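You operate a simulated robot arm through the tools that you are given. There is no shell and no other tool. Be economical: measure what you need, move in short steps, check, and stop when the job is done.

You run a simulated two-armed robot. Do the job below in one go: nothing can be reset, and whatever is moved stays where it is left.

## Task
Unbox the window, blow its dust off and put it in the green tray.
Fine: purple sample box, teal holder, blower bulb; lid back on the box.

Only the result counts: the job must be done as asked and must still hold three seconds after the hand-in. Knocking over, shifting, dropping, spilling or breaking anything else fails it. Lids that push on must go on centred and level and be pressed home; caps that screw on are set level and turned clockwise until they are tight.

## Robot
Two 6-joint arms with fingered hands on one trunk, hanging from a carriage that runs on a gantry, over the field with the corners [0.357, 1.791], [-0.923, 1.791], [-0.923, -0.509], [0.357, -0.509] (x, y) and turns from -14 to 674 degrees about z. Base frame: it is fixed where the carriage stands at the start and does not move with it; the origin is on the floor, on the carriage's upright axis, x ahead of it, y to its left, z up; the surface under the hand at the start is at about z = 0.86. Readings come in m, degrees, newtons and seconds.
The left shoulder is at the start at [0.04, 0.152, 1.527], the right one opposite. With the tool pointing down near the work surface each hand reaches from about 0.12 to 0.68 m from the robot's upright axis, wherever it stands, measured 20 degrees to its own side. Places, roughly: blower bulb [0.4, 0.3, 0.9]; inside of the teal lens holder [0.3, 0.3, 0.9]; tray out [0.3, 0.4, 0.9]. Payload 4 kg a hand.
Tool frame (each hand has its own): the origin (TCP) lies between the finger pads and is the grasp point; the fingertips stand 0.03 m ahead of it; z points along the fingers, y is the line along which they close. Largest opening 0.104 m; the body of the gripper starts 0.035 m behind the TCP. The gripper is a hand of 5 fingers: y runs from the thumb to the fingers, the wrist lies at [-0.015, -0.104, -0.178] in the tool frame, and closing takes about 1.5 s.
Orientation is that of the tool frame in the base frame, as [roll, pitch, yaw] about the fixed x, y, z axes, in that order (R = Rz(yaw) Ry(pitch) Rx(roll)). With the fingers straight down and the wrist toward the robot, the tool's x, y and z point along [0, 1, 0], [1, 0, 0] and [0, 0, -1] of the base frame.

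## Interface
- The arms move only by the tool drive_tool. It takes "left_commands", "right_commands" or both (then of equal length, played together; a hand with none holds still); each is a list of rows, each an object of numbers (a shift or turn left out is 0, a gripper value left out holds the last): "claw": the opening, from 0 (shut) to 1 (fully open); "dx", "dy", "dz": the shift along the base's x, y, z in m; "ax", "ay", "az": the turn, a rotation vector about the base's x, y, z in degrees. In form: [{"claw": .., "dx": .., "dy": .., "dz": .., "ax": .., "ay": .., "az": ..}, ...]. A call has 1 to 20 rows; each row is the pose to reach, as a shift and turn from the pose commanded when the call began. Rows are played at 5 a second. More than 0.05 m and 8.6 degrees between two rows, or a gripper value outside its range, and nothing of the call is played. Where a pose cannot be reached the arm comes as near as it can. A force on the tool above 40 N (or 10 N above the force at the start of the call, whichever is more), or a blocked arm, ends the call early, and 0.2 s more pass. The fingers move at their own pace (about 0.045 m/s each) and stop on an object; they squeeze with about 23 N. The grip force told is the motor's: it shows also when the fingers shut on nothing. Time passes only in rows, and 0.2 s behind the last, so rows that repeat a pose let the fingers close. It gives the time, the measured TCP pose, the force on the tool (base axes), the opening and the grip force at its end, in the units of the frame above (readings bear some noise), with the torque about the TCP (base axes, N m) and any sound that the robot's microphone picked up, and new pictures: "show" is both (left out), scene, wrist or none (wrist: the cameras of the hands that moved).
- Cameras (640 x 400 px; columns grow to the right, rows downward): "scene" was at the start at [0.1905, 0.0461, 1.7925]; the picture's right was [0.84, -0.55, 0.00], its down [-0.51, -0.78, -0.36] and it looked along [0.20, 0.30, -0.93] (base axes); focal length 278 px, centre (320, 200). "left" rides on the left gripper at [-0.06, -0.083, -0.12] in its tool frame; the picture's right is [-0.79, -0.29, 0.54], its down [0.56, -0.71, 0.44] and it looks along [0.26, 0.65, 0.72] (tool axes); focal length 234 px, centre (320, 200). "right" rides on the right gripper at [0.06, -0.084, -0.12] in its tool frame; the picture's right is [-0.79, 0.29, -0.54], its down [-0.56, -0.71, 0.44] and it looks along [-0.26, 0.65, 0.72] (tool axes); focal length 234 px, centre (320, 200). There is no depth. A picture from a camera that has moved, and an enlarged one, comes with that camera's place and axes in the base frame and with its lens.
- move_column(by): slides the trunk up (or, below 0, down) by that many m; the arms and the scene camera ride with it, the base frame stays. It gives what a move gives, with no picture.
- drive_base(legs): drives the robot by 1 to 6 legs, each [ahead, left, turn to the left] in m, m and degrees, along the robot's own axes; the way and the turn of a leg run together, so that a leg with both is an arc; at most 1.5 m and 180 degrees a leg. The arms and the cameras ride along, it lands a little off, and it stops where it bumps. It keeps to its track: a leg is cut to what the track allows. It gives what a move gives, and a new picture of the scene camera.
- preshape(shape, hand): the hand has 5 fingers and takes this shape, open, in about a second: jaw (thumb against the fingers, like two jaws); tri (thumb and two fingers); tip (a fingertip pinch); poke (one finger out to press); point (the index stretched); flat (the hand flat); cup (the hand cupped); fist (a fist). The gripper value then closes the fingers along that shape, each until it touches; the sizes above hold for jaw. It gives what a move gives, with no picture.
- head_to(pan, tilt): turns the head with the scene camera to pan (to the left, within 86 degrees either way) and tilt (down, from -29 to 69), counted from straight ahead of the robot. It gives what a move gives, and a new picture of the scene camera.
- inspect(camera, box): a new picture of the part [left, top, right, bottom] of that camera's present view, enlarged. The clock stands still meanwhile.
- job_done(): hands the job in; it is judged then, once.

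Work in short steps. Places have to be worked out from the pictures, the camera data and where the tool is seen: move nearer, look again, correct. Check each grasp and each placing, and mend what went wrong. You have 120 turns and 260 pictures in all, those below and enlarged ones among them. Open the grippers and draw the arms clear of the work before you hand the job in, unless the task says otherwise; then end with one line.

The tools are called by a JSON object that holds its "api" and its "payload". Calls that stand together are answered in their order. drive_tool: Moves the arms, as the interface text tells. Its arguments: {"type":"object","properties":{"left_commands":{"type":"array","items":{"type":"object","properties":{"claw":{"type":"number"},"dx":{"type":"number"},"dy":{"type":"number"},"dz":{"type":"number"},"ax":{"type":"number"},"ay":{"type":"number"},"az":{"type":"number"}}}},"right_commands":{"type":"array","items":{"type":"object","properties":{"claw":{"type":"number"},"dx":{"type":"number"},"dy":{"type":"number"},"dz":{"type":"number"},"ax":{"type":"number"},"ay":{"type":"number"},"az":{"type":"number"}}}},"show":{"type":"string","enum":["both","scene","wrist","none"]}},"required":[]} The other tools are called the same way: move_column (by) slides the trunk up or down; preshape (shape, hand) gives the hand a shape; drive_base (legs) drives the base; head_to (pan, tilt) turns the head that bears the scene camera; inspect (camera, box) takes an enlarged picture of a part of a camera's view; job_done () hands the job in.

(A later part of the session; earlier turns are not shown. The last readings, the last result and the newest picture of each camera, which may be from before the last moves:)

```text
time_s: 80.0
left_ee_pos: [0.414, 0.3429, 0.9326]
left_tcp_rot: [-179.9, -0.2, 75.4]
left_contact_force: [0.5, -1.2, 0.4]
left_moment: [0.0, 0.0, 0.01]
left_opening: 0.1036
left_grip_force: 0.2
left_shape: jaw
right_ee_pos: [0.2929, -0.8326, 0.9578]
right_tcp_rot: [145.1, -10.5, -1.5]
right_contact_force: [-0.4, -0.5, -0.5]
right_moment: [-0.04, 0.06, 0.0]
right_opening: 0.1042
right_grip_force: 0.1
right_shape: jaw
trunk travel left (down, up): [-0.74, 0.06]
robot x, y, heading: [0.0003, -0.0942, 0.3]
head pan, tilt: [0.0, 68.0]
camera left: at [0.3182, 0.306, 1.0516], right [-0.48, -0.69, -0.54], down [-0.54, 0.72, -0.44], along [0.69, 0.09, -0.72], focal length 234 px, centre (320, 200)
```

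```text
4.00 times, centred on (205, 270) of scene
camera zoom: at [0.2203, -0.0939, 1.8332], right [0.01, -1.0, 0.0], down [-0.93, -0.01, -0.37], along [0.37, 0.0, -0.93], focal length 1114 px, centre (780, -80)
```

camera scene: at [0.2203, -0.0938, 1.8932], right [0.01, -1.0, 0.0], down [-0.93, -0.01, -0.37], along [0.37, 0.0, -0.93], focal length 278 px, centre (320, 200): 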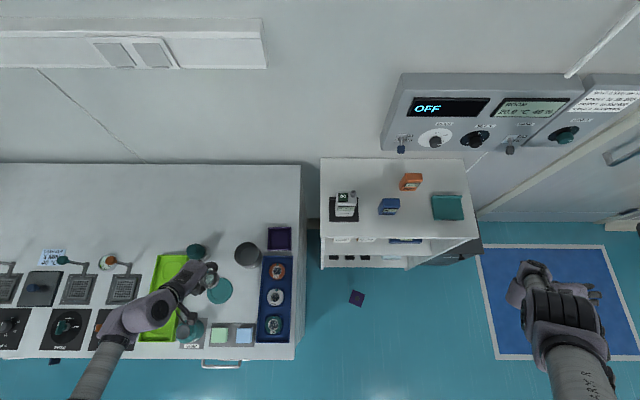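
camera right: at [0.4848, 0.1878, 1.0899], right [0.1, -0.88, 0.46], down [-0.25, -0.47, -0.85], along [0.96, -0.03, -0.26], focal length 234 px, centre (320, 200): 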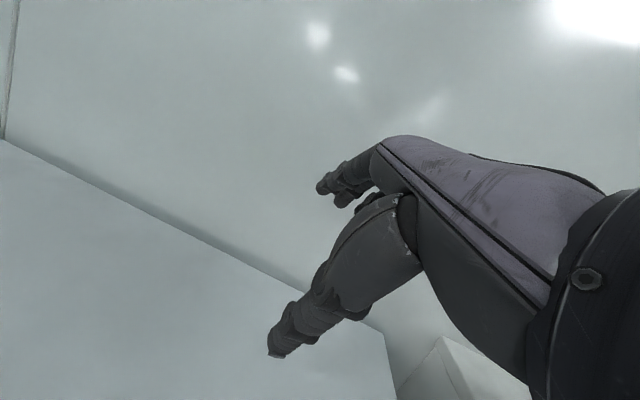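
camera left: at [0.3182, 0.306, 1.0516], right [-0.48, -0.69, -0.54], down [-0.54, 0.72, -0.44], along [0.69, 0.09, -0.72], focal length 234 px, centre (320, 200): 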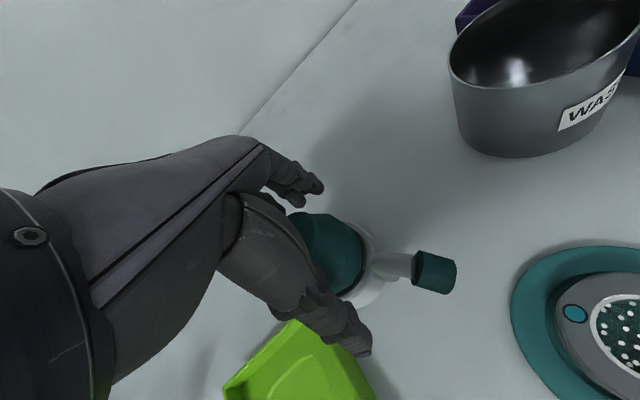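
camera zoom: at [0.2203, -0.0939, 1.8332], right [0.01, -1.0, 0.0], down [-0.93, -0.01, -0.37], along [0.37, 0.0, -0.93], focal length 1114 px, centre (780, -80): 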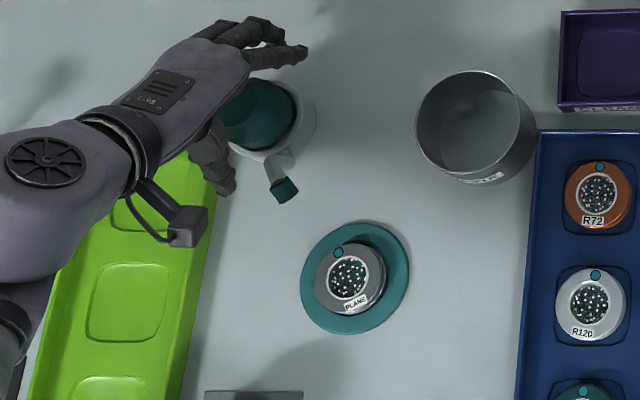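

The fingers straddle the bulb without contact, and the nozzle points at the window. I squeeze the bulb once.

{"api": "drive_tool", "payload": {"left_commands": [{"claw": 0.7}, {"claw": 0.5}, {"claw": 0.4}, {"claw": 0.35}, {"claw": 0.3}, {"claw": 0.3}, {"claw": 0.3}, {"claw": 0.3}], "show": "wrist"}}

{"api": "inspect", "payload": {"camera": "scene", "box": [150, 220, 260, 320]}}

```text
time_s: 81.8
left_ee_pos: [0.4128, 0.3435, 0.933]
left_tcp_rot: [179.9, 0.1, 75.4]
left_contact_force: [-1.2, -1.5, 0.5]
left_moment: [-0.02, 0.06, -0.1]
left_opening: 0.0438
left_grip_force: 22.8
left_shape: jaw
right_ee_pos: [0.2918, -0.8323, 0.9591]
right_tcp_rot: [145.0, -10.5, -1.5]
right_contact_force: [0.4, -0.3, -0.2]
right_moment: [-0.01, 0.01, -0.04]
right_opening: 0.1039
right_grip_force: 0.1
right_shape: jaw
trunk travel left (down, up): [-0.74, 0.06]
robot x, y, heading: [0.0017, -0.0967, 0.4]
head pan, tilt: [0.0, 68.0]
camera left: at [0.3178, 0.3059, 1.0517], right [-0.48, -0.69, -0.54], down [-0.54, 0.72, -0.44], along [0.69, 0.09, -0.72], focal length 234 px, centre (320, 200)
```

left: 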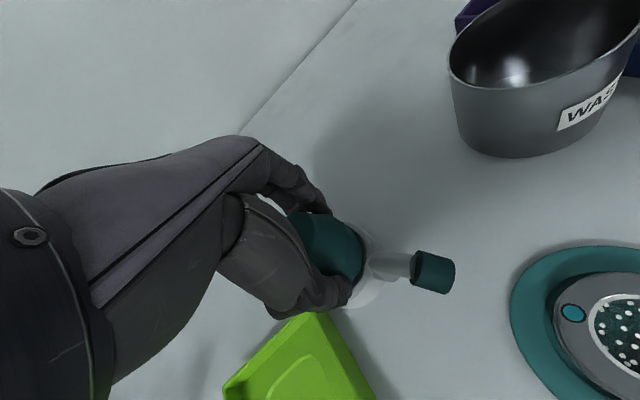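

```text
4.00 times, centred on (205, 270) of scene
camera zoom: at [0.2203, -0.0939, 1.8332], right [0.01, -1.0, 0.0], down [-0.93, -0.01, -0.37], along [0.37, 0.0, -0.93], focal length 1114 px, centre (780, -80)
```

zoom: 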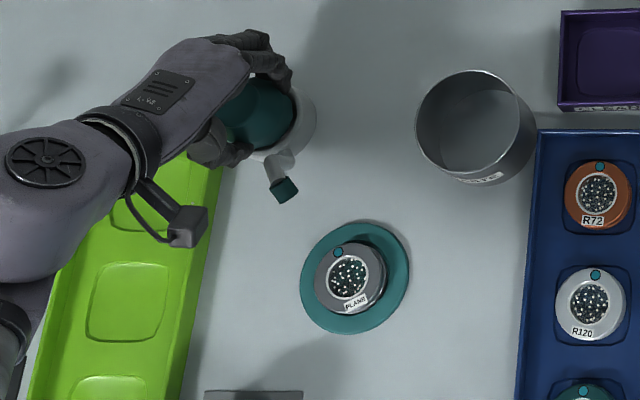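

The bulb is firm under the grip and no puff was heard, so it may be pumped by pressing down. I press down a little while holding it.

{"api": "drive_tool", "payload": {"left_commands": [{"dz": -0.004}, {"dz": -0.008}, {"dz": -0.012}, {"dz": -0.015}], "show": "wrist"}}

```text
time_s: 82.9
left_ee_pos: [0.4163, 0.3424, 0.9199]
left_tcp_rot: [179.6, 0.2, 75.4]
left_contact_force: [-10.9, -4.5, 23.0]
left_moment: [0.06, 0.95, -0.12]
left_opening: 0.0452
left_grip_force: 22.7
left_shape: jaw
right_ee_pos: [0.2921, -0.8331, 0.9581]
right_tcp_rot: [145.1, -10.4, -1.7]
right_contact_force: [0.3, 0.8, -0.3]
right_moment: [-0.01, 0.01, -0.02]
right_opening: 0.1038
right_grip_force: 0.1
right_shape: jaw
trunk travel left (down, up): [-0.74, 0.06]
robot x, y, heading: [0.0013, -0.0956, 0.5]
head pan, tilt: [0.0, 68.0]
heard: click
stopped in row 4 (left hand): the force on the tool passed its limit at 42 N (the readings are from after the stop); the commanded pose is now the measured one
camera left: at [0.3193, 0.3066, 1.0396], right [-0.48, -0.69, -0.54], down [-0.54, 0.72, -0.44], along [0.69, 0.08, -0.71], focal length 234 px, centre (320, 200)
```

left: 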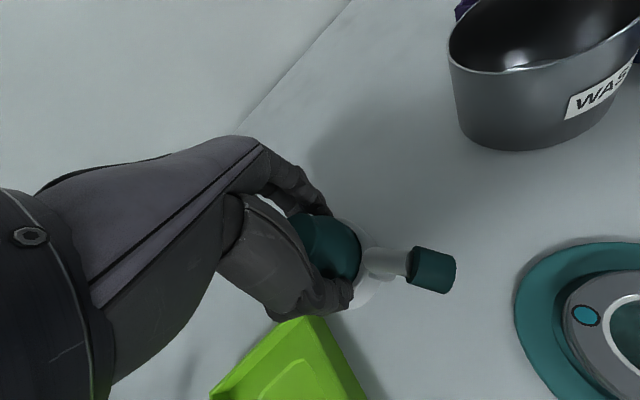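

A click was heard and the window's glass looks clear now. I check it enlarged.

{"api": "inspect", "payload": {"camera": "scene", "box": [210, 270, 260, 310]}}

{"api": "inspect", "payload": {"camera": "scene", "box": [150, 220, 300, 340]}}

```text
10.00 times, centred on (235, 290) of scene
camera zoom: at [0.2197, -0.0938, 1.8332], right [0.01, -1.0, 0.0], down [-0.93, -0.01, -0.37], along [0.37, 0.0, -0.93], focal length 2785 px, centre (1170, -700)
```

zoom: 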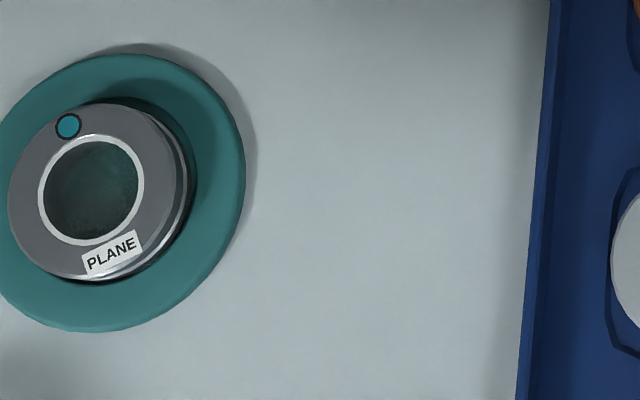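

```text
3.33 times, centred on (225, 280) of scene
camera zoom: at [0.2197, -0.0938, 1.8332], right [0.01, -1.0, 0.0], down [-0.93, -0.01, -0.37], along [0.37, 0.0, -0.93], focal length 928 px, centre (637, -67)
```

zoom: 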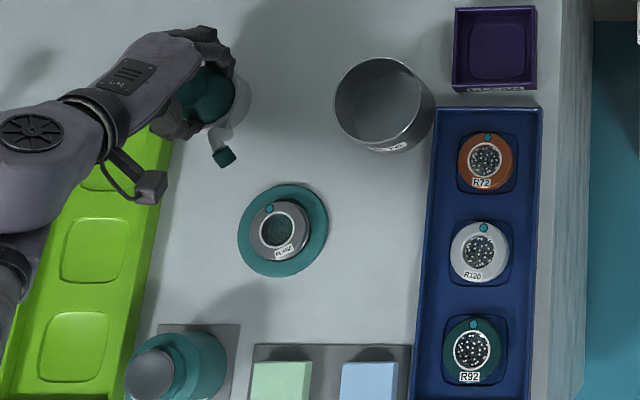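

The dust is gone. I ease up, release the bulb and lift away.

{"api": "drive_tool", "payload": {"left_commands": [{"dz": 0.006}, {"dz": 0.01, "claw": 0.6}, {"dz": 0.01, "claw": 0.8}, {"dz": 0.01, "claw": 1}, {"dz": 0.01, "claw": 1}, {"dz": 0.01, "claw": 1}, {"dz": 0.05, "claw": 1}, {"dz": 0.09, "claw": 1}, {"dz": 0.12, "claw": 1}], "show": "scene"}}

{"api": "preshape", "payload": {"shape": "tip", "hand": "left"}}

{"api": "inspect", "payload": {"camera": "scene", "box": [150, 200, 300, 340]}}

```text
time_s: 84.9
left_ee_pos: [0.4145, 0.3424, 1.0394]
left_tcp_rot: [179.7, 0.2, 75.4]
left_contact_force: [0.7, 0.2, 0.3]
left_moment: [0.01, 0.0, 0.01]
left_opening: 0.1036
left_grip_force: 0.1
left_shape: jaw
right_ee_pos: [0.2923, -0.8328, 0.9572]
right_tcp_rot: [145.0, -10.5, -1.4]
right_contact_force: [-0.4, -0.2, 1.1]
right_moment: [0.04, 0.01, 0.0]
right_opening: 0.1041
right_grip_force: 0.1
right_shape: jaw
trunk travel left (down, up): [-0.74, 0.06]
robot x, y, heading: [0.0024, -0.0938, 0.6]
head pan, tilt: [0.0, 68.0]
camera scene: at [0.2202, -0.0939, 1.8332], right [0.01, -1.0, 0.0], down [-0.93, -0.01, -0.37], along [0.37, 0.0, -0.93], focal length 278 px, centre (320, 200)
```

scene: 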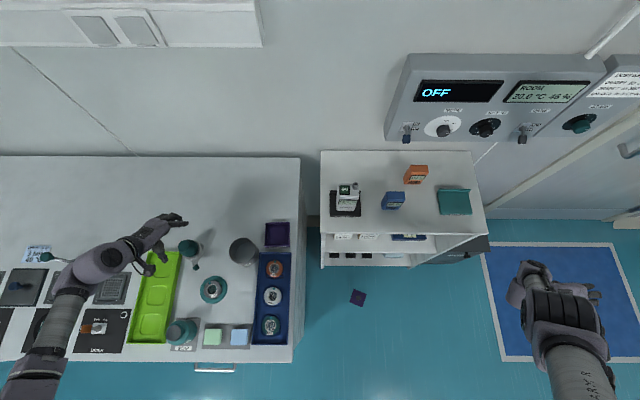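

```text
time_s: 85.8
left_ee_pos: [0.4157, 0.3413, 1.0396]
left_tcp_rot: [179.7, 0.2, 75.4]
left_contact_force: [0.1, -0.6, -0.6]
left_moment: [-0.01, 0.0, -0.01]
left_opening: 0.1038
left_grip_force: 0.0
left_shape: tip
right_ee_pos: [0.292, -0.8318, 0.9579]
right_tcp_rot: [145.0, -10.5, -1.5]
right_contact_force: [-0.7, 0.0, -0.4]
right_moment: [-0.03, 0.01, -0.02]
right_opening: 0.1038
right_grip_force: 0.1
right_shape: jaw
trunk travel left (down, up): [-0.74, 0.06]
robot x, y, heading: [0.0031, -0.0985, 0.3]
head pan, tilt: [0.0, 68.0]
```

```text
2.86 times, centred on (225, 270) of scene
camera zoom: at [0.2201, -0.0939, 1.8332], right [0.01, -1.0, 0.0], down [-0.93, -0.01, -0.37], along [0.37, 0.0, -0.93], focal length 796 px, centre (591, 0)
```

zoom: 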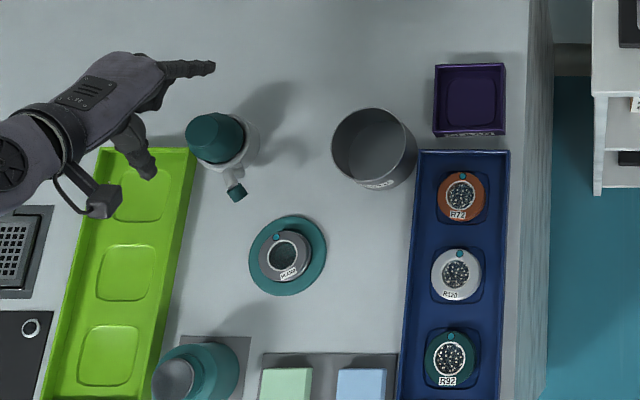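

The bulb stands as before and the dust is gone. With tip shape, I go back over the window at 72 mm opening.

{"api": "drive_tool", "payload": {"left_commands": [{"dx": -0.035, "dy": -0.02, "az": -1, "claw": 0.72}, {"dx": -0.07, "dy": -0.04, "az": -2, "claw": 0.72}, {"dx": -0.1, "dy": -0.06, "az": -2, "claw": 0.72}, {"dx": -0.1265, "dy": -0.081, "az": -2, "claw": 0.72}, {"dx": -0.1265, "dy": -0.081, "dz": -0.045, "az": -2, "claw": 0.72}, {"dx": -0.1265, "dy": -0.081, "dz": -0.09, "az": -2, "claw": 0.72}], "show": "wrist"}}

{"api": "inspect", "payload": {"camera": "scene", "box": [185, 260, 245, 320]}}

{"api": "inspect", "payload": {"camera": "left", "box": [260, 190, 420, 350]}}

```text
time_s: 87.2
left_ee_pos: [0.2885, 0.261, 0.9501]
left_tcp_rot: [179.7, 0.1, 73.4]
left_contact_force: [0.4, -0.5, 0.7]
left_moment: [-0.02, 0.01, -0.01]
left_opening: 0.0753
left_grip_force: 0.0
left_shape: tip
right_ee_pos: [0.2935, -0.8333, 0.9585]
right_tcp_rot: [145.0, -10.5, -1.5]
right_contact_force: [0.0, -0.6, 0.4]
right_moment: [0.03, 0.01, 0.01]
right_opening: 0.1042
right_grip_force: 0.0
right_shape: jaw
trunk travel left (down, up): [-0.74, 0.06]
robot x, y, heading: [0.0057, -0.0902, 0.4]
head pan, tilt: [0.0, 68.0]
camera left: at [0.1911, 0.228, 1.0685], right [-0.5, -0.68, -0.54], down [-0.51, 0.74, -0.44], along [0.7, 0.06, -0.71], focal length 234 px, centre (320, 200)
```

left: 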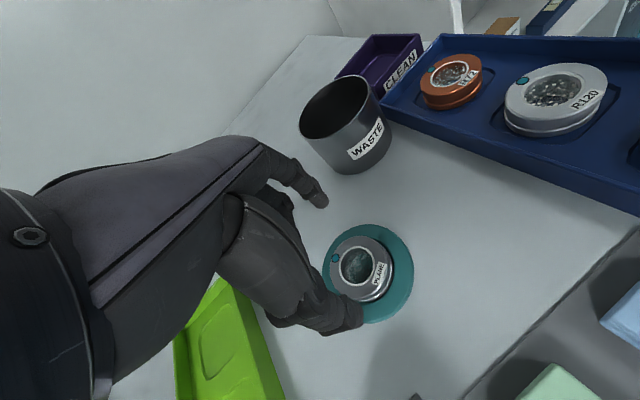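

```text
6.67 times, centred on (215, 290) of scene
camera zoom: at [0.2202, -0.0941, 1.8333], right [0.01, -1.0, 0.0], down [-0.93, -0.01, -0.37], along [0.37, 0.0, -0.93], focal length 1857 px, centre (1020, -400)
```

zoom: 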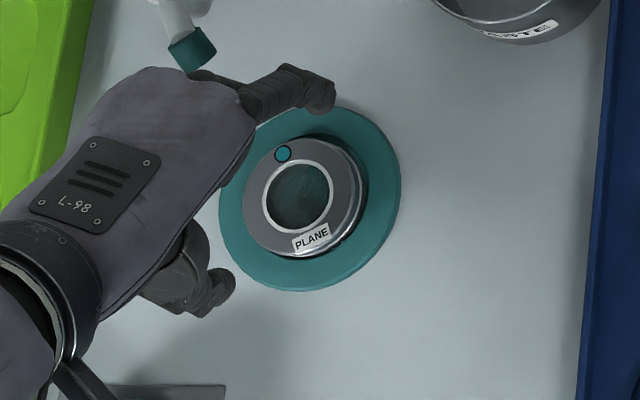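

```text
2.50 times, centred on (340, 270) of left
camera zoom: at [0.1911, 0.228, 1.0685], right [-0.5, -0.68, -0.54], down [-0.51, 0.74, -0.44], along [0.7, 0.06, -0.71], focal length 585 px, centre (270, 25)
```

zoom: 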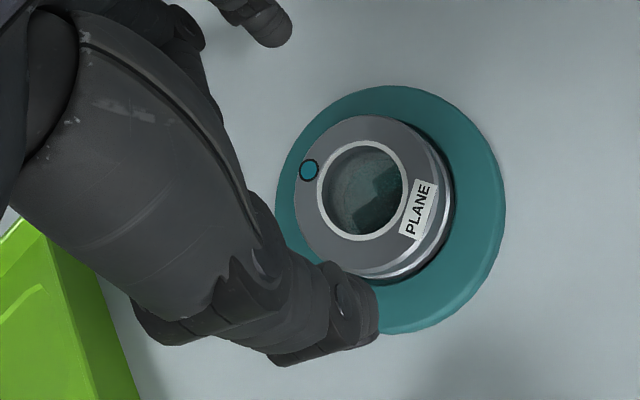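

Aligned as before. I descend to z 0.904 and close on the ring.

{"api": "drive_tool", "payload": {"left_commands": [{"dx": 0.0005, "dy": -0.001, "dz": -0.025}, {"dx": 0.0005, "dy": -0.001, "dz": -0.04}, {"dx": 0.0005, "dy": -0.001, "dz": -0.0455}, {"dx": 0.0005, "dy": -0.001, "dz": -0.0455, "claw": 0.55}, {"dx": 0.0005, "dy": -0.001, "dz": -0.0455, "claw": 0.4}, {"dx": 0.0005, "dy": -0.001, "dz": -0.0455, "claw": 0.4}, {"dx": 0.0005, "dy": -0.001, "dz": -0.0455, "claw": 0.4}, {"dx": 0.0005, "dy": -0.001, "dz": -0.0455, "claw": 0.4}, {"dx": 0.0005, "dy": -0.001, "dz": -0.0455, "claw": 0.4}], "show": "wrist"}}

{"api": "inspect", "payload": {"camera": "left", "box": [260, 190, 420, 350]}}

```text
time_s: 89.2
left_ee_pos: [0.29, 0.2597, 0.9046]
left_tcp_rot: [179.7, 0.2, 73.5]
left_contact_force: [-0.6, -0.7, 0.8]
left_moment: [0.02, 0.06, 0.0]
left_opening: 0.0469
left_grip_force: 22.0
left_shape: tip
right_ee_pos: [0.2915, -0.8324, 0.9579]
right_tcp_rot: [145.0, -10.5, -1.4]
right_contact_force: [0.5, 0.4, -0.6]
right_moment: [0.01, 0.0, 0.01]
right_opening: 0.104
right_grip_force: 0.0
right_shape: jaw
trunk travel left (down, up): [-0.74, 0.06]
robot x, y, heading: [0.0073, -0.0984, 0.2]
head pan, tilt: [0.0, 68.0]
camera left: at [0.1924, 0.2273, 1.0232], right [-0.5, -0.68, -0.54], down [-0.51, 0.74, -0.44], along [0.7, 0.06, -0.71], focal length 234 px, centre (320, 200)
```

left: 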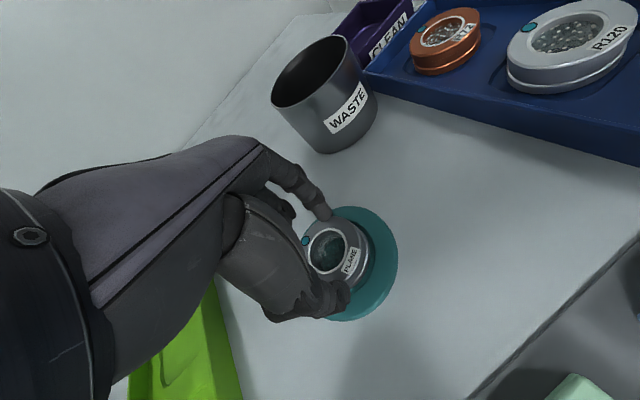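

```text
2.50 times, centred on (340, 270) of left
camera zoom: at [0.1924, 0.2273, 1.0232], right [-0.5, -0.68, -0.54], down [-0.51, 0.74, -0.44], along [0.7, 0.06, -0.71], focal length 585 px, centre (270, 25)
```

zoom: 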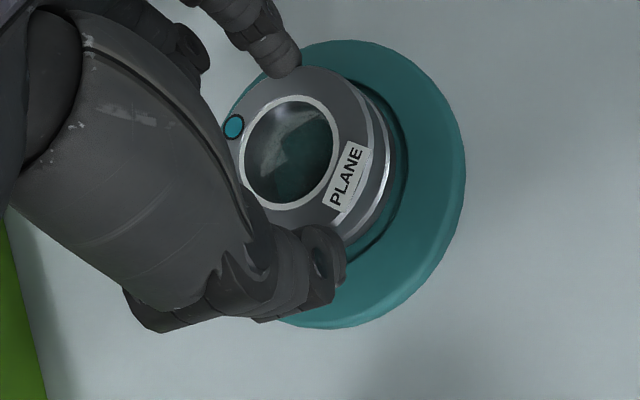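

Gripped at 47 mm. I lift it and carry it over the tray's middle recess at about (0.268, 0.438).

{"api": "drive_tool", "payload": {"left_commands": [{"dz": 0.005}, {"dz": 0.015}, {"dz": 0.04}, {"dz": 0.08}, {"dz": 0.11, "dy": 0.02}, {"dz": 0.11, "dy": 0.06, "dx": -0.005, "az": 4}, {"dz": 0.11, "dy": 0.1, "dx": -0.01, "az": 8}, {"dz": 0.11, "dy": 0.14, "dx": -0.015, "az": 12}, {"dz": 0.11, "dy": 0.178, "dx": -0.02, "az": 14}], "show": "both"}}

{"api": "inspect", "payload": {"camera": "scene", "box": [120, 240, 220, 340]}}

{"api": "inspect", "payload": {"camera": "left", "box": [260, 190, 460, 400]}}

```text
time_s: 91.2
left_ee_pos: [0.2683, 0.4388, 1.0131]
left_tcp_rot: [179.7, 0.1, 87.4]
left_contact_force: [-0.4, -0.3, -0.9]
left_moment: [0.01, 0.02, -0.02]
left_opening: 0.0466
left_grip_force: 23.2
left_shape: tip
right_ee_pos: [0.2945, -0.8321, 0.9584]
right_tcp_rot: [145.1, -10.5, -1.5]
right_contact_force: [0.7, -0.1, 0.2]
right_moment: [0.01, -0.01, -0.02]
right_opening: 0.1039
right_grip_force: 0.0
right_shape: jaw
trunk travel left (down, up): [-0.74, 0.06]
robot x, y, heading: [0.0037, -0.0929, 0.5]
head pan, tilt: [0.0, 68.0]
camera scene: at [0.2201, -0.0939, 1.8332], right [0.01, -1.0, 0.0], down [-0.93, -0.01, -0.37], along [0.37, 0.0, -0.93], focal length 278 px, centre (320, 200)
camera left: at [0.1823, 0.3835, 1.1328], right [-0.32, -0.78, -0.54], down [-0.68, 0.59, -0.44], along [0.66, 0.23, -0.72], focal length 234 px, centre (320, 200)
```

scene: 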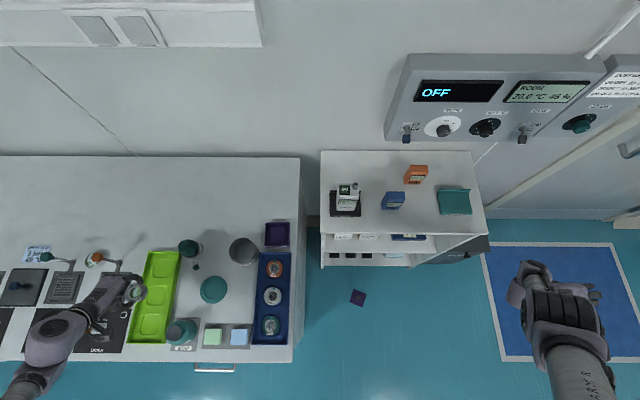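
left: 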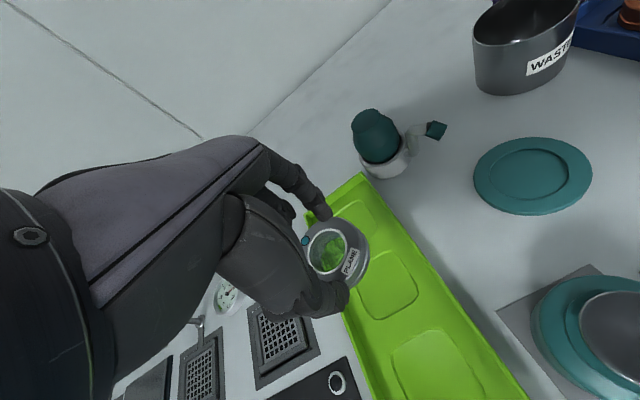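

```text
4.00 times, centred on (170, 290) of scene
camera zoom: at [0.2201, -0.0939, 1.8332], right [0.01, -1.0, 0.0], down [-0.93, -0.01, -0.37], along [0.37, 0.0, -0.93], focal length 1114 px, centre (920, -160)
```

zoom: 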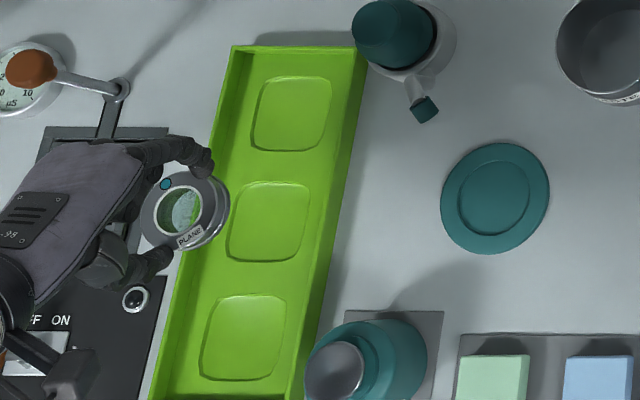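

```text
1.90 times, centred on (360, 295) of left
camera zoom: at [0.1823, 0.3835, 1.1328], right [-0.32, -0.78, -0.54], down [-0.68, 0.59, -0.44], along [0.66, 0.23, -0.72], focal length 446 px, centre (244, 19)
```

zoom: 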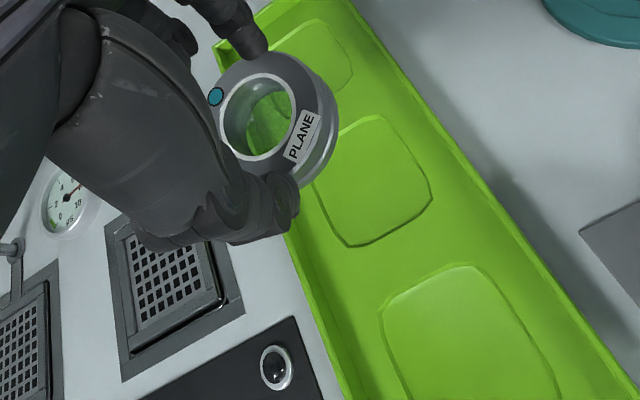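

Window centre coincides with the TCP; the recess centre is about (0.266, 0.440). I descend to z 0.93 and check.

{"api": "drive_tool", "payload": {"left_commands": [{"dx": -0.002, "dy": 0.001, "dz": -0.03}, {"dx": -0.002, "dy": 0.001, "dz": -0.06}, {"dx": -0.002, "dy": 0.001, "dz": -0.083}], "show": "wrist"}}

{"api": "inspect", "payload": {"camera": "scene", "box": [130, 260, 200, 330]}}

{"api": "inspect", "payload": {"camera": "left", "box": [260, 190, 420, 350]}}

```text
time_s: 92.0
left_ee_pos: [0.2678, 0.438, 0.9309]
left_tcp_rot: [179.6, 0.0, 87.3]
left_contact_force: [-0.8, 0.1, -0.1]
left_moment: [0.01, 0.01, -0.03]
left_opening: 0.0466
left_grip_force: 23.0
left_shape: tip
right_ee_pos: [0.2926, -0.8316, 0.9575]
right_tcp_rot: [145.1, -10.5, -1.5]
right_contact_force: [0.0, 0.6, 0.5]
right_moment: [0.0, -0.02, 0.01]
right_opening: 0.1039
right_grip_force: 0.1
right_shape: jaw
trunk travel left (down, up): [-0.74, 0.06]
robot x, y, heading: [0.0002, -0.094, 0.5]
head pan, tilt: [0.0, 68.0]
camera left: at [0.182, 0.3835, 1.0498], right [-0.32, -0.78, -0.54], down [-0.68, 0.59, -0.44], along [0.66, 0.23, -0.71], focal length 234 px, centre (320, 200)
```

left: 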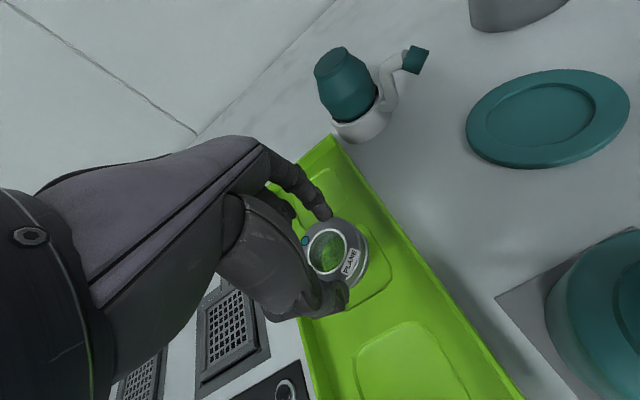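

```text
5.71 times, centred on (165, 295) of scene
camera zoom: at [0.2202, -0.0941, 1.8333], right [0.01, -1.0, 0.0], down [-0.93, -0.01, -0.37], along [0.37, 0.0, -0.93], focal length 1592 px, centre (1206, -343)
```

zoom: 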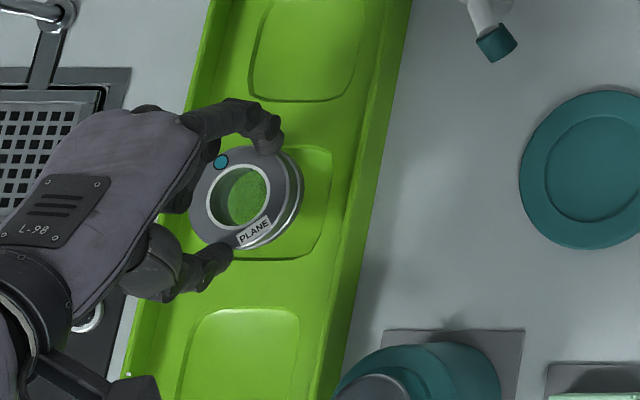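

```text
2.50 times, centred on (340, 270) of left
camera zoom: at [0.182, 0.3835, 1.0498], right [-0.32, -0.78, -0.54], down [-0.68, 0.59, -0.44], along [0.66, 0.23, -0.71], focal length 585 px, centre (270, 25)
```

zoom: 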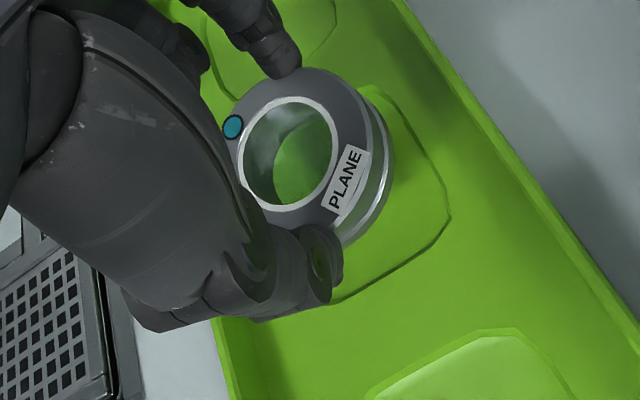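

I shift 3 mm in +y to match the recess and lower until contact.

{"api": "drive_tool", "payload": {"left_commands": [{"dx": -0.001, "dy": 0.003, "dz": -0.012}, {"dx": -0.001, "dy": 0.003, "dz": -0.018}, {"dx": -0.001, "dy": 0.003, "dz": -0.022}, {"dx": -0.001, "dy": 0.003, "dz": -0.025}, {"dx": -0.001, "dy": 0.003, "dz": -0.0275}], "show": "none"}}

{"api": "inspect", "payload": {"camera": "left", "box": [260, 190, 420, 350]}}

{"api": "inspect", "payload": {"camera": "scene", "box": [130, 260, 200, 330]}}

```text
time_s: 93.2
left_ee_pos: [0.2668, 0.4426, 0.9048]
left_tcp_rot: [179.6, 0.1, 87.3]
left_contact_force: [-1.3, -0.5, 7.4]
left_moment: [0.02, 0.1, 0.0]
left_opening: 0.0472
left_grip_force: 23.3
left_shape: tip
right_ee_pos: [0.293, -0.8321, 0.9582]
right_tcp_rot: [145.1, -10.5, -1.5]
right_contact_force: [-0.1, 0.1, -0.6]
right_moment: [0.0, 0.0, -0.01]
right_opening: 0.104
right_grip_force: 0.2
right_shape: jaw
trunk travel left (down, up): [-0.74, 0.06]
robot x, y, heading: [0.0044, -0.0951, 0.2]
head pan, tilt: [0.0, 68.0]
```

```text
2.50 times, centred on (340, 270) of left
camera zoom: at [0.181, 0.3869, 1.0235], right [-0.32, -0.78, -0.54], down [-0.68, 0.59, -0.44], along [0.66, 0.23, -0.71], focal length 585 px, centre (270, 25)
```

zoom: 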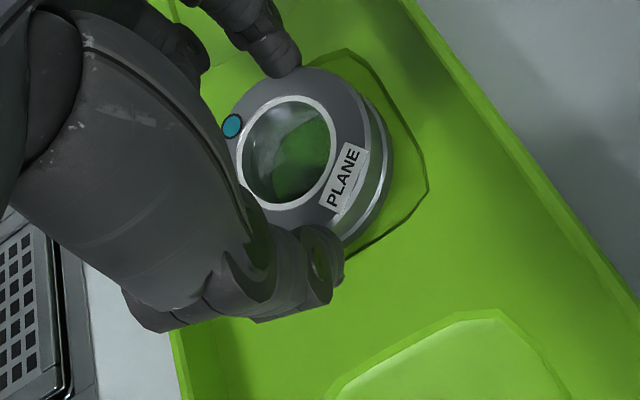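

```text
5.71 times, centred on (165, 295) of scene
camera zoom: at [0.2201, -0.0938, 1.8334], right [0.01, -1.0, 0.0], down [-0.93, -0.01, -0.37], along [0.37, 0.0, -0.93], focal length 1592 px, centre (1206, -343)
```

zoom: 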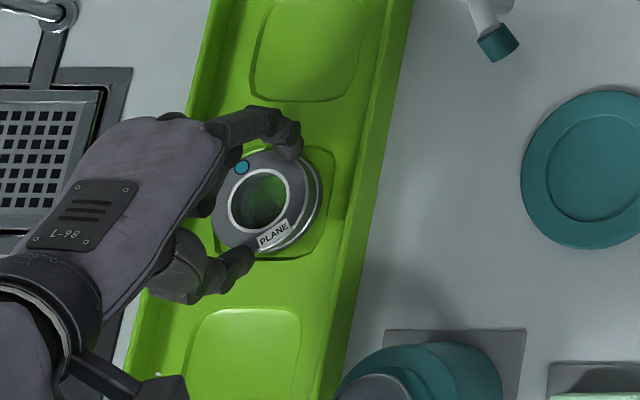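

Light contact and the ring lies inside the recess outline. I open gradually and look.

{"api": "drive_tool", "payload": {"left_commands": [{"claw": 0.5}, {"claw": 0.56}, {"claw": 0.64}, {"claw": 0.7}, {"claw": 0.7, "dz": 0.005}, {"claw": 0.72, "dz": 0.04}, {"claw": 0.72, "dz": 0.08}, {"claw": 0.72, "dz": 0.12}, {"claw": 0.72, "dz": 0.15}], "show": "wrist"}}

{"api": "inspect", "payload": {"camera": "scene", "box": [130, 250, 200, 330]}}

{"api": "inspect", "payload": {"camera": "left", "box": [300, 190, 460, 350]}}

```text
time_s: 95.2
left_ee_pos: [0.2673, 0.4412, 1.0554]
left_tcp_rot: [179.8, 0.1, 87.4]
left_contact_force: [-0.5, -0.1, -0.5]
left_moment: [-0.01, -0.02, 0.0]
left_opening: 0.0744
left_grip_force: 0.0
left_shape: tip
right_ee_pos: [0.2925, -0.8321, 0.9582]
right_tcp_rot: [145.0, -10.6, -1.3]
right_contact_force: [-0.4, 0.0, 0.7]
right_moment: [-0.03, 0.04, 0.05]
right_opening: 0.1039
right_grip_force: 0.1
right_shape: jaw
trunk travel left (down, up): [-0.74, 0.06]
robot x, y, heading: [0.005, -0.0956, 0.4]
head pan, tilt: [0.0, 68.0]
camera left: at [0.1815, 0.386, 1.1738], right [-0.32, -0.78, -0.54], down [-0.68, 0.59, -0.44], along [0.66, 0.23, -0.72], focal length 234 px, centre (320, 200)
```

left: 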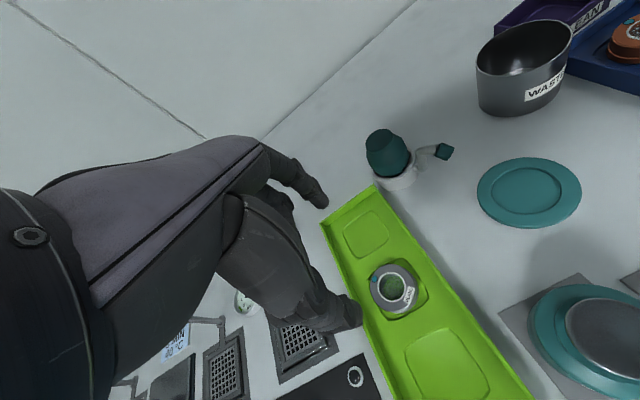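

```text
5.00 times, centred on (165, 290) of scene
camera zoom: at [0.2202, -0.0939, 1.8331], right [0.01, -1.0, 0.0], down [-0.93, -0.01, -0.37], along [0.37, 0.0, -0.93], focal length 1392 px, centre (1095, -250)
```

zoom: 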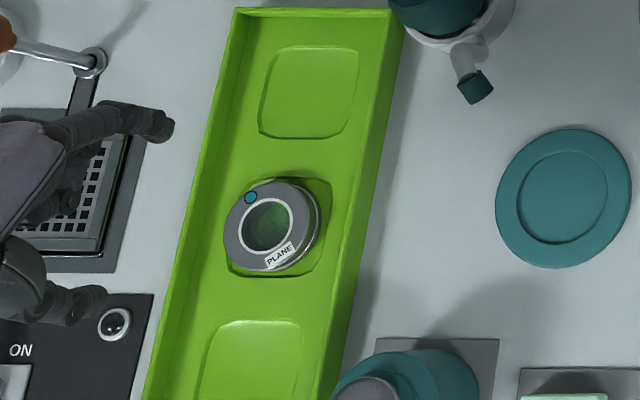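

```text
2.50 times, centred on (380, 270) of left
camera zoom: at [0.1815, 0.386, 1.1738], right [-0.32, -0.78, -0.54], down [-0.68, 0.59, -0.44], along [0.66, 0.23, -0.72], focal length 585 px, centre (170, 25)
```

zoom: 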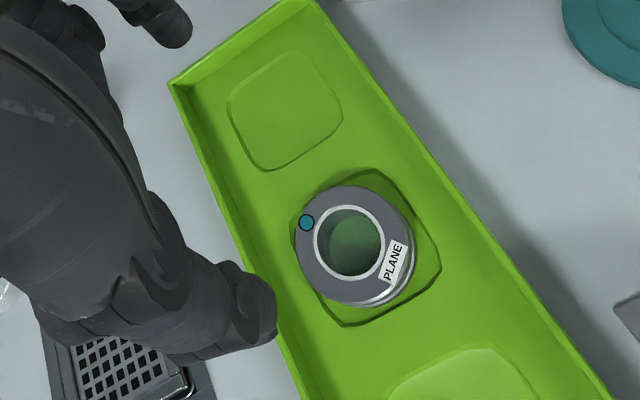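

The window is clean and seated in the tray recess. Now for the lid on the floor: I raise the trunk back up and shift the robot right to stand in front of it.

{"api": "move_column", "payload": {"by": 0.06}}

{"api": "drive_base", "payload": {"legs": [[0.012, -0.397, 0]]}}

```text
time_s: 96.2
left_ee_pos: [0.2671, 0.4425, 1.114]
left_tcp_rot: [179.7, 0.2, 87.3]
left_contact_force: [-0.2, -0.3, 0.2]
left_moment: [0.0, -0.01, 0.02]
left_opening: 0.0744
left_grip_force: 0.1
left_shape: tip
right_ee_pos: [0.2925, -0.8326, 1.0192]
right_tcp_rot: [145.1, -10.5, -1.5]
right_contact_force: [0.4, -0.7, -1.0]
right_moment: [0.02, -0.02, -0.01]
right_opening: 0.1041
right_grip_force: 0.0
right_shape: jaw
trunk travel left (down, up): [-0.8, 0.0]
robot x, y, heading: [0.0065, -0.0952, 0.4]
head pan, tilt: [0.0, 68.0]
```

```text
time_s: 98.7
left_ee_pos: [0.2841, 0.0403, 1.1138]
left_tcp_rot: [179.7, 0.1, 87.2]
left_contact_force: [0.5, -0.7, 0.5]
left_moment: [0.01, 0.01, -0.02]
left_opening: 0.0749
left_grip_force: 0.1
left_shape: tip
right_ee_pos: [0.3051, -1.2334, 1.0182]
right_tcp_rot: [145.0, -10.4, -1.6]
right_contact_force: [0.0, -0.6, 0.6]
right_moment: [-0.02, 0.0, 0.0]
right_opening: 0.1042
right_grip_force: 0.0
right_shape: jaw
trunk travel left (down, up): [-0.8, 0.0]
robot x, y, heading: [0.0201, -0.4962, 0.4]
head pan, tilt: [0.0, 68.0]
camera scene: at [0.2344, -0.4948, 1.8932], right [0.0, -1.0, 0.0], down [-0.93, 0.0, -0.37], along [0.37, 0.0, -0.93], focal length 278 px, centre (320, 200)
```

scene: 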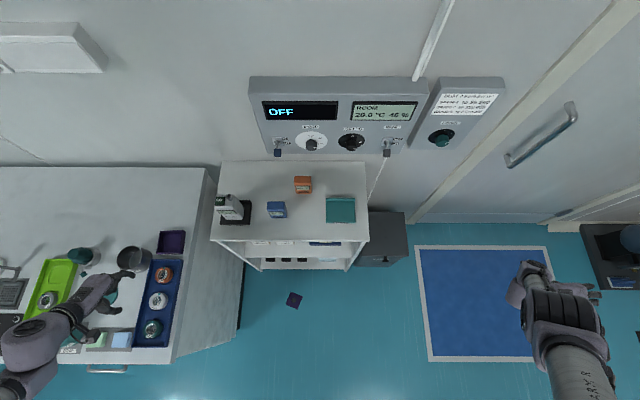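

I see the lid at about (0.30, -0.33). I bring the left hand off the table and over the floor above the lid, keeping the working yaw.

{"api": "drive_tool", "payload": {"left_commands": [{"dx": 0.025, "dy": -0.03, "az": -7}, {"dx": 0.05, "dy": -0.065, "dz": -0.01, "az": -14}, {"dx": 0.07, "dy": -0.105, "dz": -0.02, "az": -21}, {"dx": 0.075, "dy": -0.15, "dz": -0.03, "az": -28}, {"dx": 0.075, "dy": -0.195, "dz": -0.045, "az": -35}, {"dx": 0.07, "dy": -0.235, "dz": -0.065, "az": -39}, {"dx": 0.06, "dy": -0.275, "dz": -0.085, "az": -39}, {"dx": 0.045, "dy": -0.312, "dz": -0.11, "az": -39}, {"dx": 0.025, "dy": -0.35, "dz": -0.135, "az": -39}, {"dx": 0.016, "dy": -0.369, "dz": -0.164, "az": -39}], "show": "both"}}

```text
time_s: 100.9
left_ee_pos: [0.3001, -0.328, 0.9499]
left_tcp_rot: [179.7, 0.0, 48.2]
left_contact_force: [0.2, 0.2, -0.7]
left_moment: [-0.01, 0.0, 0.0]
left_opening: 0.0746
left_grip_force: 0.1
left_shape: tip
right_ee_pos: [0.306, -1.2326, 1.018]
right_tcp_rot: [145.0, -10.5, -1.7]
right_contact_force: [0.0, 0.8, 0.0]
right_moment: [-0.02, 0.01, -0.01]
right_opening: 0.1041
right_grip_force: 0.0
right_shape: jaw
trunk travel left (down, up): [-0.8, 0.0]
robot x, y, heading: [0.0228, -0.4979, -0.0]
head pan, tilt: [0.0, 68.0]
camera scene: at [0.2344, -0.4949, 1.8932], right [0.0, -1.0, 0.0], down [-0.93, 0.0, -0.37], along [0.37, 0.0, -0.93], focal length 278 px, centre (320, 200)
camera left: at [0.1976, -0.3165, 1.0698], right [-0.74, -0.4, -0.54], down [-0.15, 0.88, -0.44], along [0.66, -0.24, -0.71], focal length 234 px, centre (320, 200)
```

scene: 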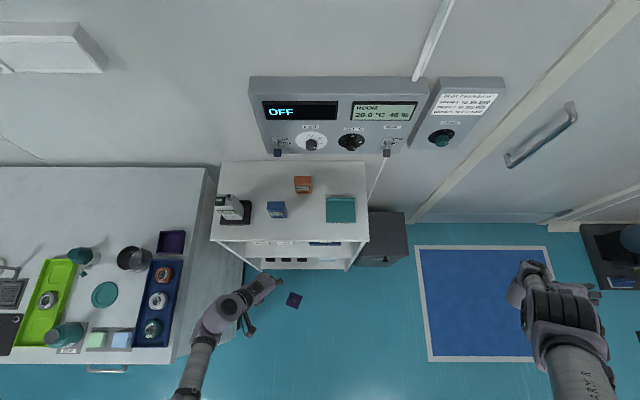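
left: 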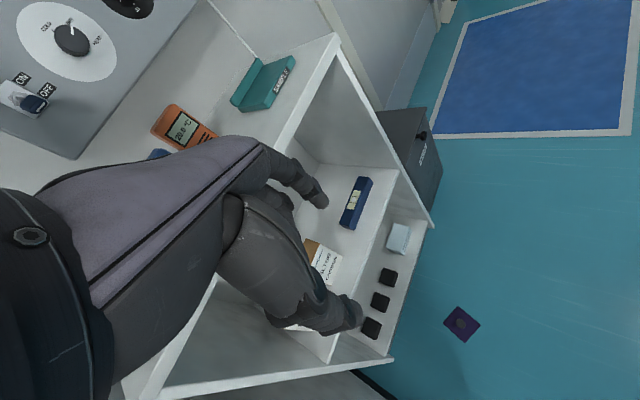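

The arm clears the table side. I lower the trunk in stages, -0.5 first.

{"api": "move_column", "payload": {"by": -0.5}}

{"api": "drive_tool", "payload": {"left_commands": [{}], "show": "both"}}

```text
refused: -0.5 is not a number from -0.4 to 0.4
```

```text
time_s: 101.3
left_ee_pos: [0.2992, -0.3278, 0.9497]
left_tcp_rot: [179.7, 0.1, 48.1]
left_contact_force: [0.3, -0.7, 0.9]
left_moment: [0.0, -0.04, 0.01]
left_opening: 0.0744
left_grip_force: 0.1
left_shape: tip
right_ee_pos: [0.3054, -1.2333, 1.018]
right_tcp_rot: [145.0, -10.5, -1.6]
right_contact_force: [0.3, 0.5, 0.5]
right_moment: [0.01, 0.02, -0.01]
right_opening: 0.104
right_grip_force: 0.0
right_shape: jaw
trunk travel left (down, up): [-0.8, 0.0]
robot x, y, heading: [0.0154, -0.4964, 0.2]
head pan, tilt: [0.0, 68.0]
camera scene: at [0.2344, -0.4948, 1.8932], right [0.0, -1.0, 0.0], down [-0.93, 0.0, -0.37], along [0.37, 0.0, -0.93], focal length 278 px, centre (320, 200)
camera left: at [0.1976, -0.3158, 1.0698], right [-0.74, -0.4, -0.54], down [-0.15, 0.88, -0.44], along [0.66, -0.24, -0.72], focal length 234 px, centre (320, 200)
```

scene: 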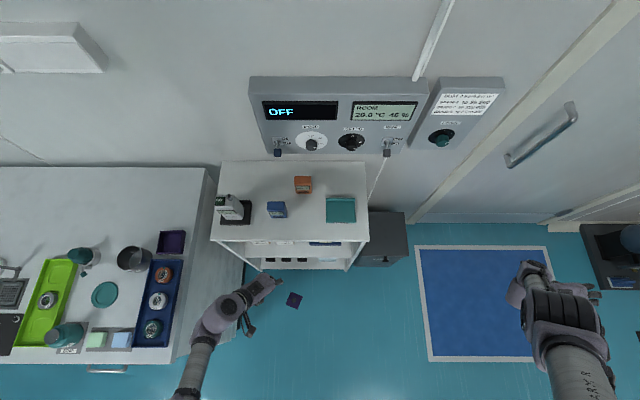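
left: 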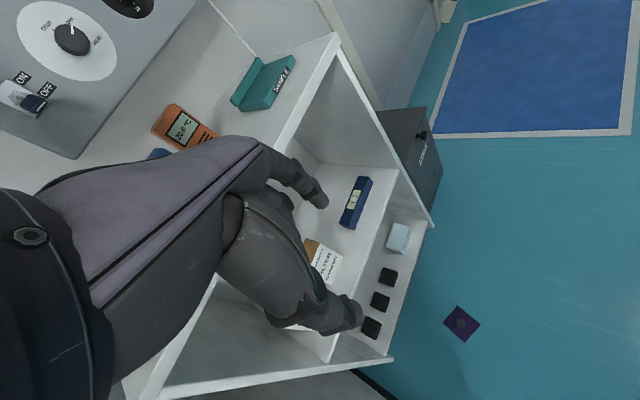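

The limit per move is 0.4. I lower by 0.4 and look.

{"api": "move_column", "payload": {"by": -0.4}}

{"api": "drive_tool", "payload": {"left_commands": [{}], "show": "both"}}

```text
time_s: 105.1
left_ee_pos: [0.2997, -0.3273, 0.5503]
left_tcp_rot: [179.8, 0.0, 48.2]
left_contact_force: [0.9, 0.0, 0.1]
left_moment: [-0.05, 0.04, 0.0]
left_opening: 0.0747
left_grip_force: 0.0
left_shape: tip
right_ee_pos: [0.305, -1.2333, 0.6178]
right_tcp_rot: [145.1, -10.4, -1.7]
right_contact_force: [-0.3, 0.4, 0.1]
right_moment: [0.04, 0.0, -0.01]
right_opening: 0.1039
right_grip_force: 0.0
right_shape: jaw
trunk travel left (down, up): [-0.4, 0.4]
robot x, y, heading: [0.018, -0.4954, -0.0]
head pan, tilt: [0.0, 68.0]
```

```text
time_s: 105.5
left_ee_pos: [0.2988, -0.3271, 0.5504]
left_tcp_rot: [179.7, 0.2, 48.2]
left_contact_force: [-0.6, 0.4, 0.8]
left_moment: [0.01, 0.0, -0.02]
left_opening: 0.0747
left_grip_force: 0.1
left_shape: tip
right_ee_pos: [0.3058, -1.233, 0.618]
right_tcp_rot: [145.0, -10.5, -1.6]
right_contact_force: [0.0, 0.3, 0.1]
right_moment: [-0.01, 0.02, 0.0]
right_opening: 0.104
right_grip_force: 0.1
right_shape: jaw
trunk travel left (down, up): [-0.4, 0.4]
robot x, y, heading: [0.0179, -0.4955, 0.4]
head pan, tilt: [0.0, 68.0]
camera scene: at [0.2344, -0.4948, 1.4932], right [0.0, -1.0, 0.0], down [-0.93, 0.0, -0.37], along [0.37, 0.0, -0.93], focal length 278 px, centre (320, 200)
camera left: at [0.1976, -0.3157, 0.6699], right [-0.74, -0.4, -0.54], down [-0.15, 0.88, -0.44], along [0.66, -0.24, -0.72], focal length 234 px, centre (320, 200)
```

scene: 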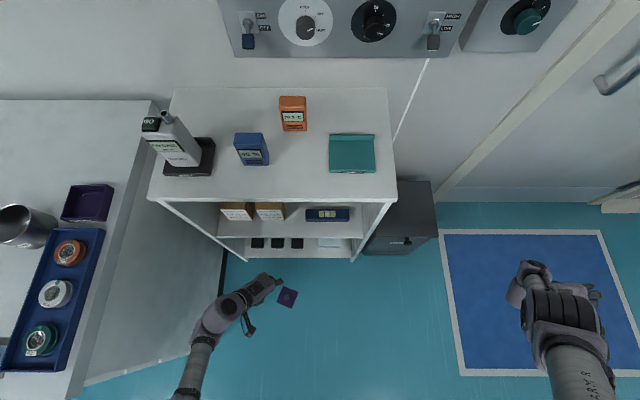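
left: 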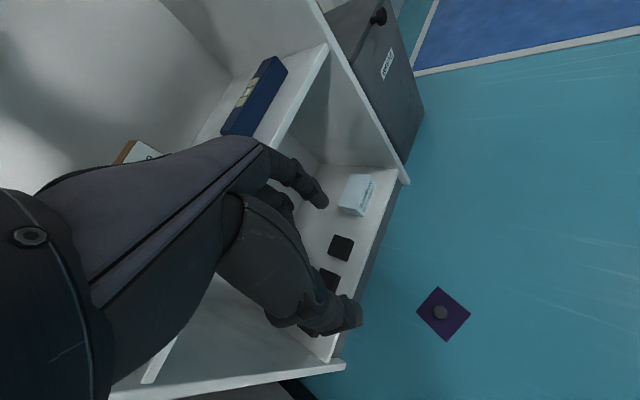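

Clear so far. I lower by a further 0.38, bringing the fingertips to about 0.14 above the floor.

{"api": "move_column", "payload": {"by": -0.38}}

{"api": "drive_tool", "payload": {"left_commands": [{}], "show": "both"}}

{"api": "inspect", "payload": {"camera": "scene", "box": [220, 240, 330, 340]}}

```text
time_s: 109.2
left_ee_pos: [0.2989, -0.3267, 0.1697]
left_tcp_rot: [179.7, 0.0, 48.2]
left_contact_force: [0.1, 0.1, -0.5]
left_moment: [0.0, 0.03, 0.01]
left_opening: 0.0745
left_grip_force: 0.1
left_shape: tip
right_ee_pos: [0.3036, -1.2336, 0.2376]
right_tcp_rot: [145.0, -10.4, -1.7]
right_contact_force: [0.1, -0.1, -0.4]
right_moment: [-0.01, -0.02, -0.01]
right_opening: 0.1038
right_grip_force: 0.1
right_shape: jaw
trunk travel left (down, up): [-0.02, 0.78]
robot x, y, heading: [0.0152, -0.493, 0.4]
head pan, tilt: [0.0, 68.0]
```

```text
time_s: 109.6
left_ee_pos: [0.2996, -0.3269, 0.1716]
left_tcp_rot: [179.7, 0.1, 48.1]
left_contact_force: [-0.2, -0.3, 0.1]
left_moment: [-0.03, -0.01, 0.01]
left_opening: 0.075
left_grip_force: 0.1
left_shape: tip
right_ee_pos: [0.305, -1.2334, 0.2375]
right_tcp_rot: [145.0, -10.5, -1.7]
right_contact_force: [-0.7, 1.2, -0.1]
right_moment: [0.0, -0.03, -0.02]
right_opening: 0.1041
right_grip_force: 0.0
right_shape: jaw
trunk travel left (down, up): [-0.02, 0.78]
robot x, y, heading: [0.0181, -0.4935, 0.3]
head pan, tilt: [0.0, 68.0]
camera scene: at [0.2344, -0.4948, 1.1132], right [0.0, -1.0, 0.0], down [-0.93, 0.0, -0.37], along [0.37, 0.0, -0.93], focal length 278 px, centre (320, 200)
camera left: at [0.1975, -0.3157, 0.2899], right [-0.74, -0.4, -0.54], down [-0.15, 0.88, -0.44], along [0.66, -0.24, -0.72], focal length 234 px, centre (320, 200)
```

scene: 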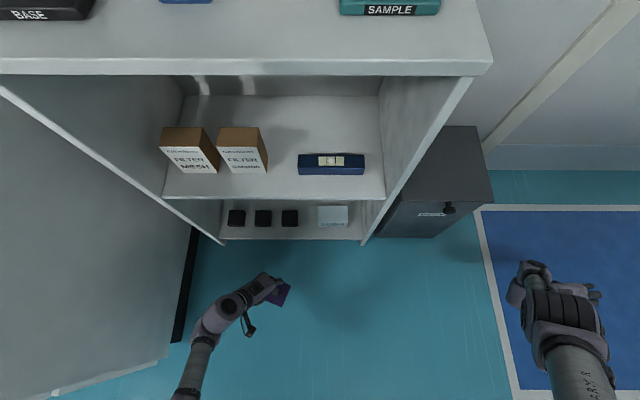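
left: 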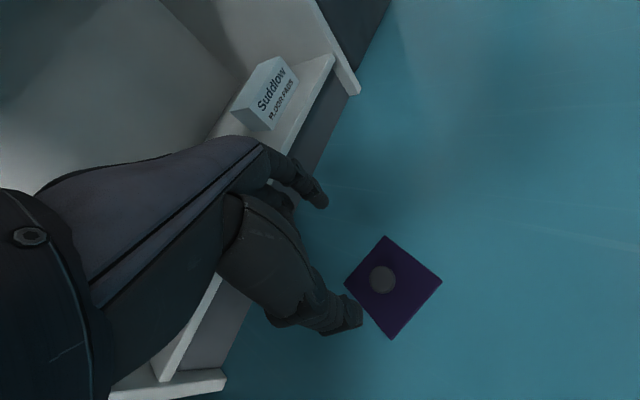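

```text
4.00 times, centred on (275, 290) of scene
camera zoom: at [0.2344, -0.4948, 1.1132], right [0.0, -1.0, 0.0], down [-0.93, 0.0, -0.37], along [0.37, 0.0, -0.93], focal length 1114 px, centre (500, -160)
```

zoom: 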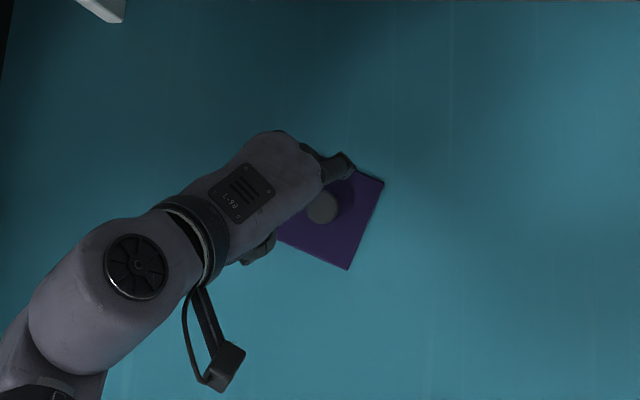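

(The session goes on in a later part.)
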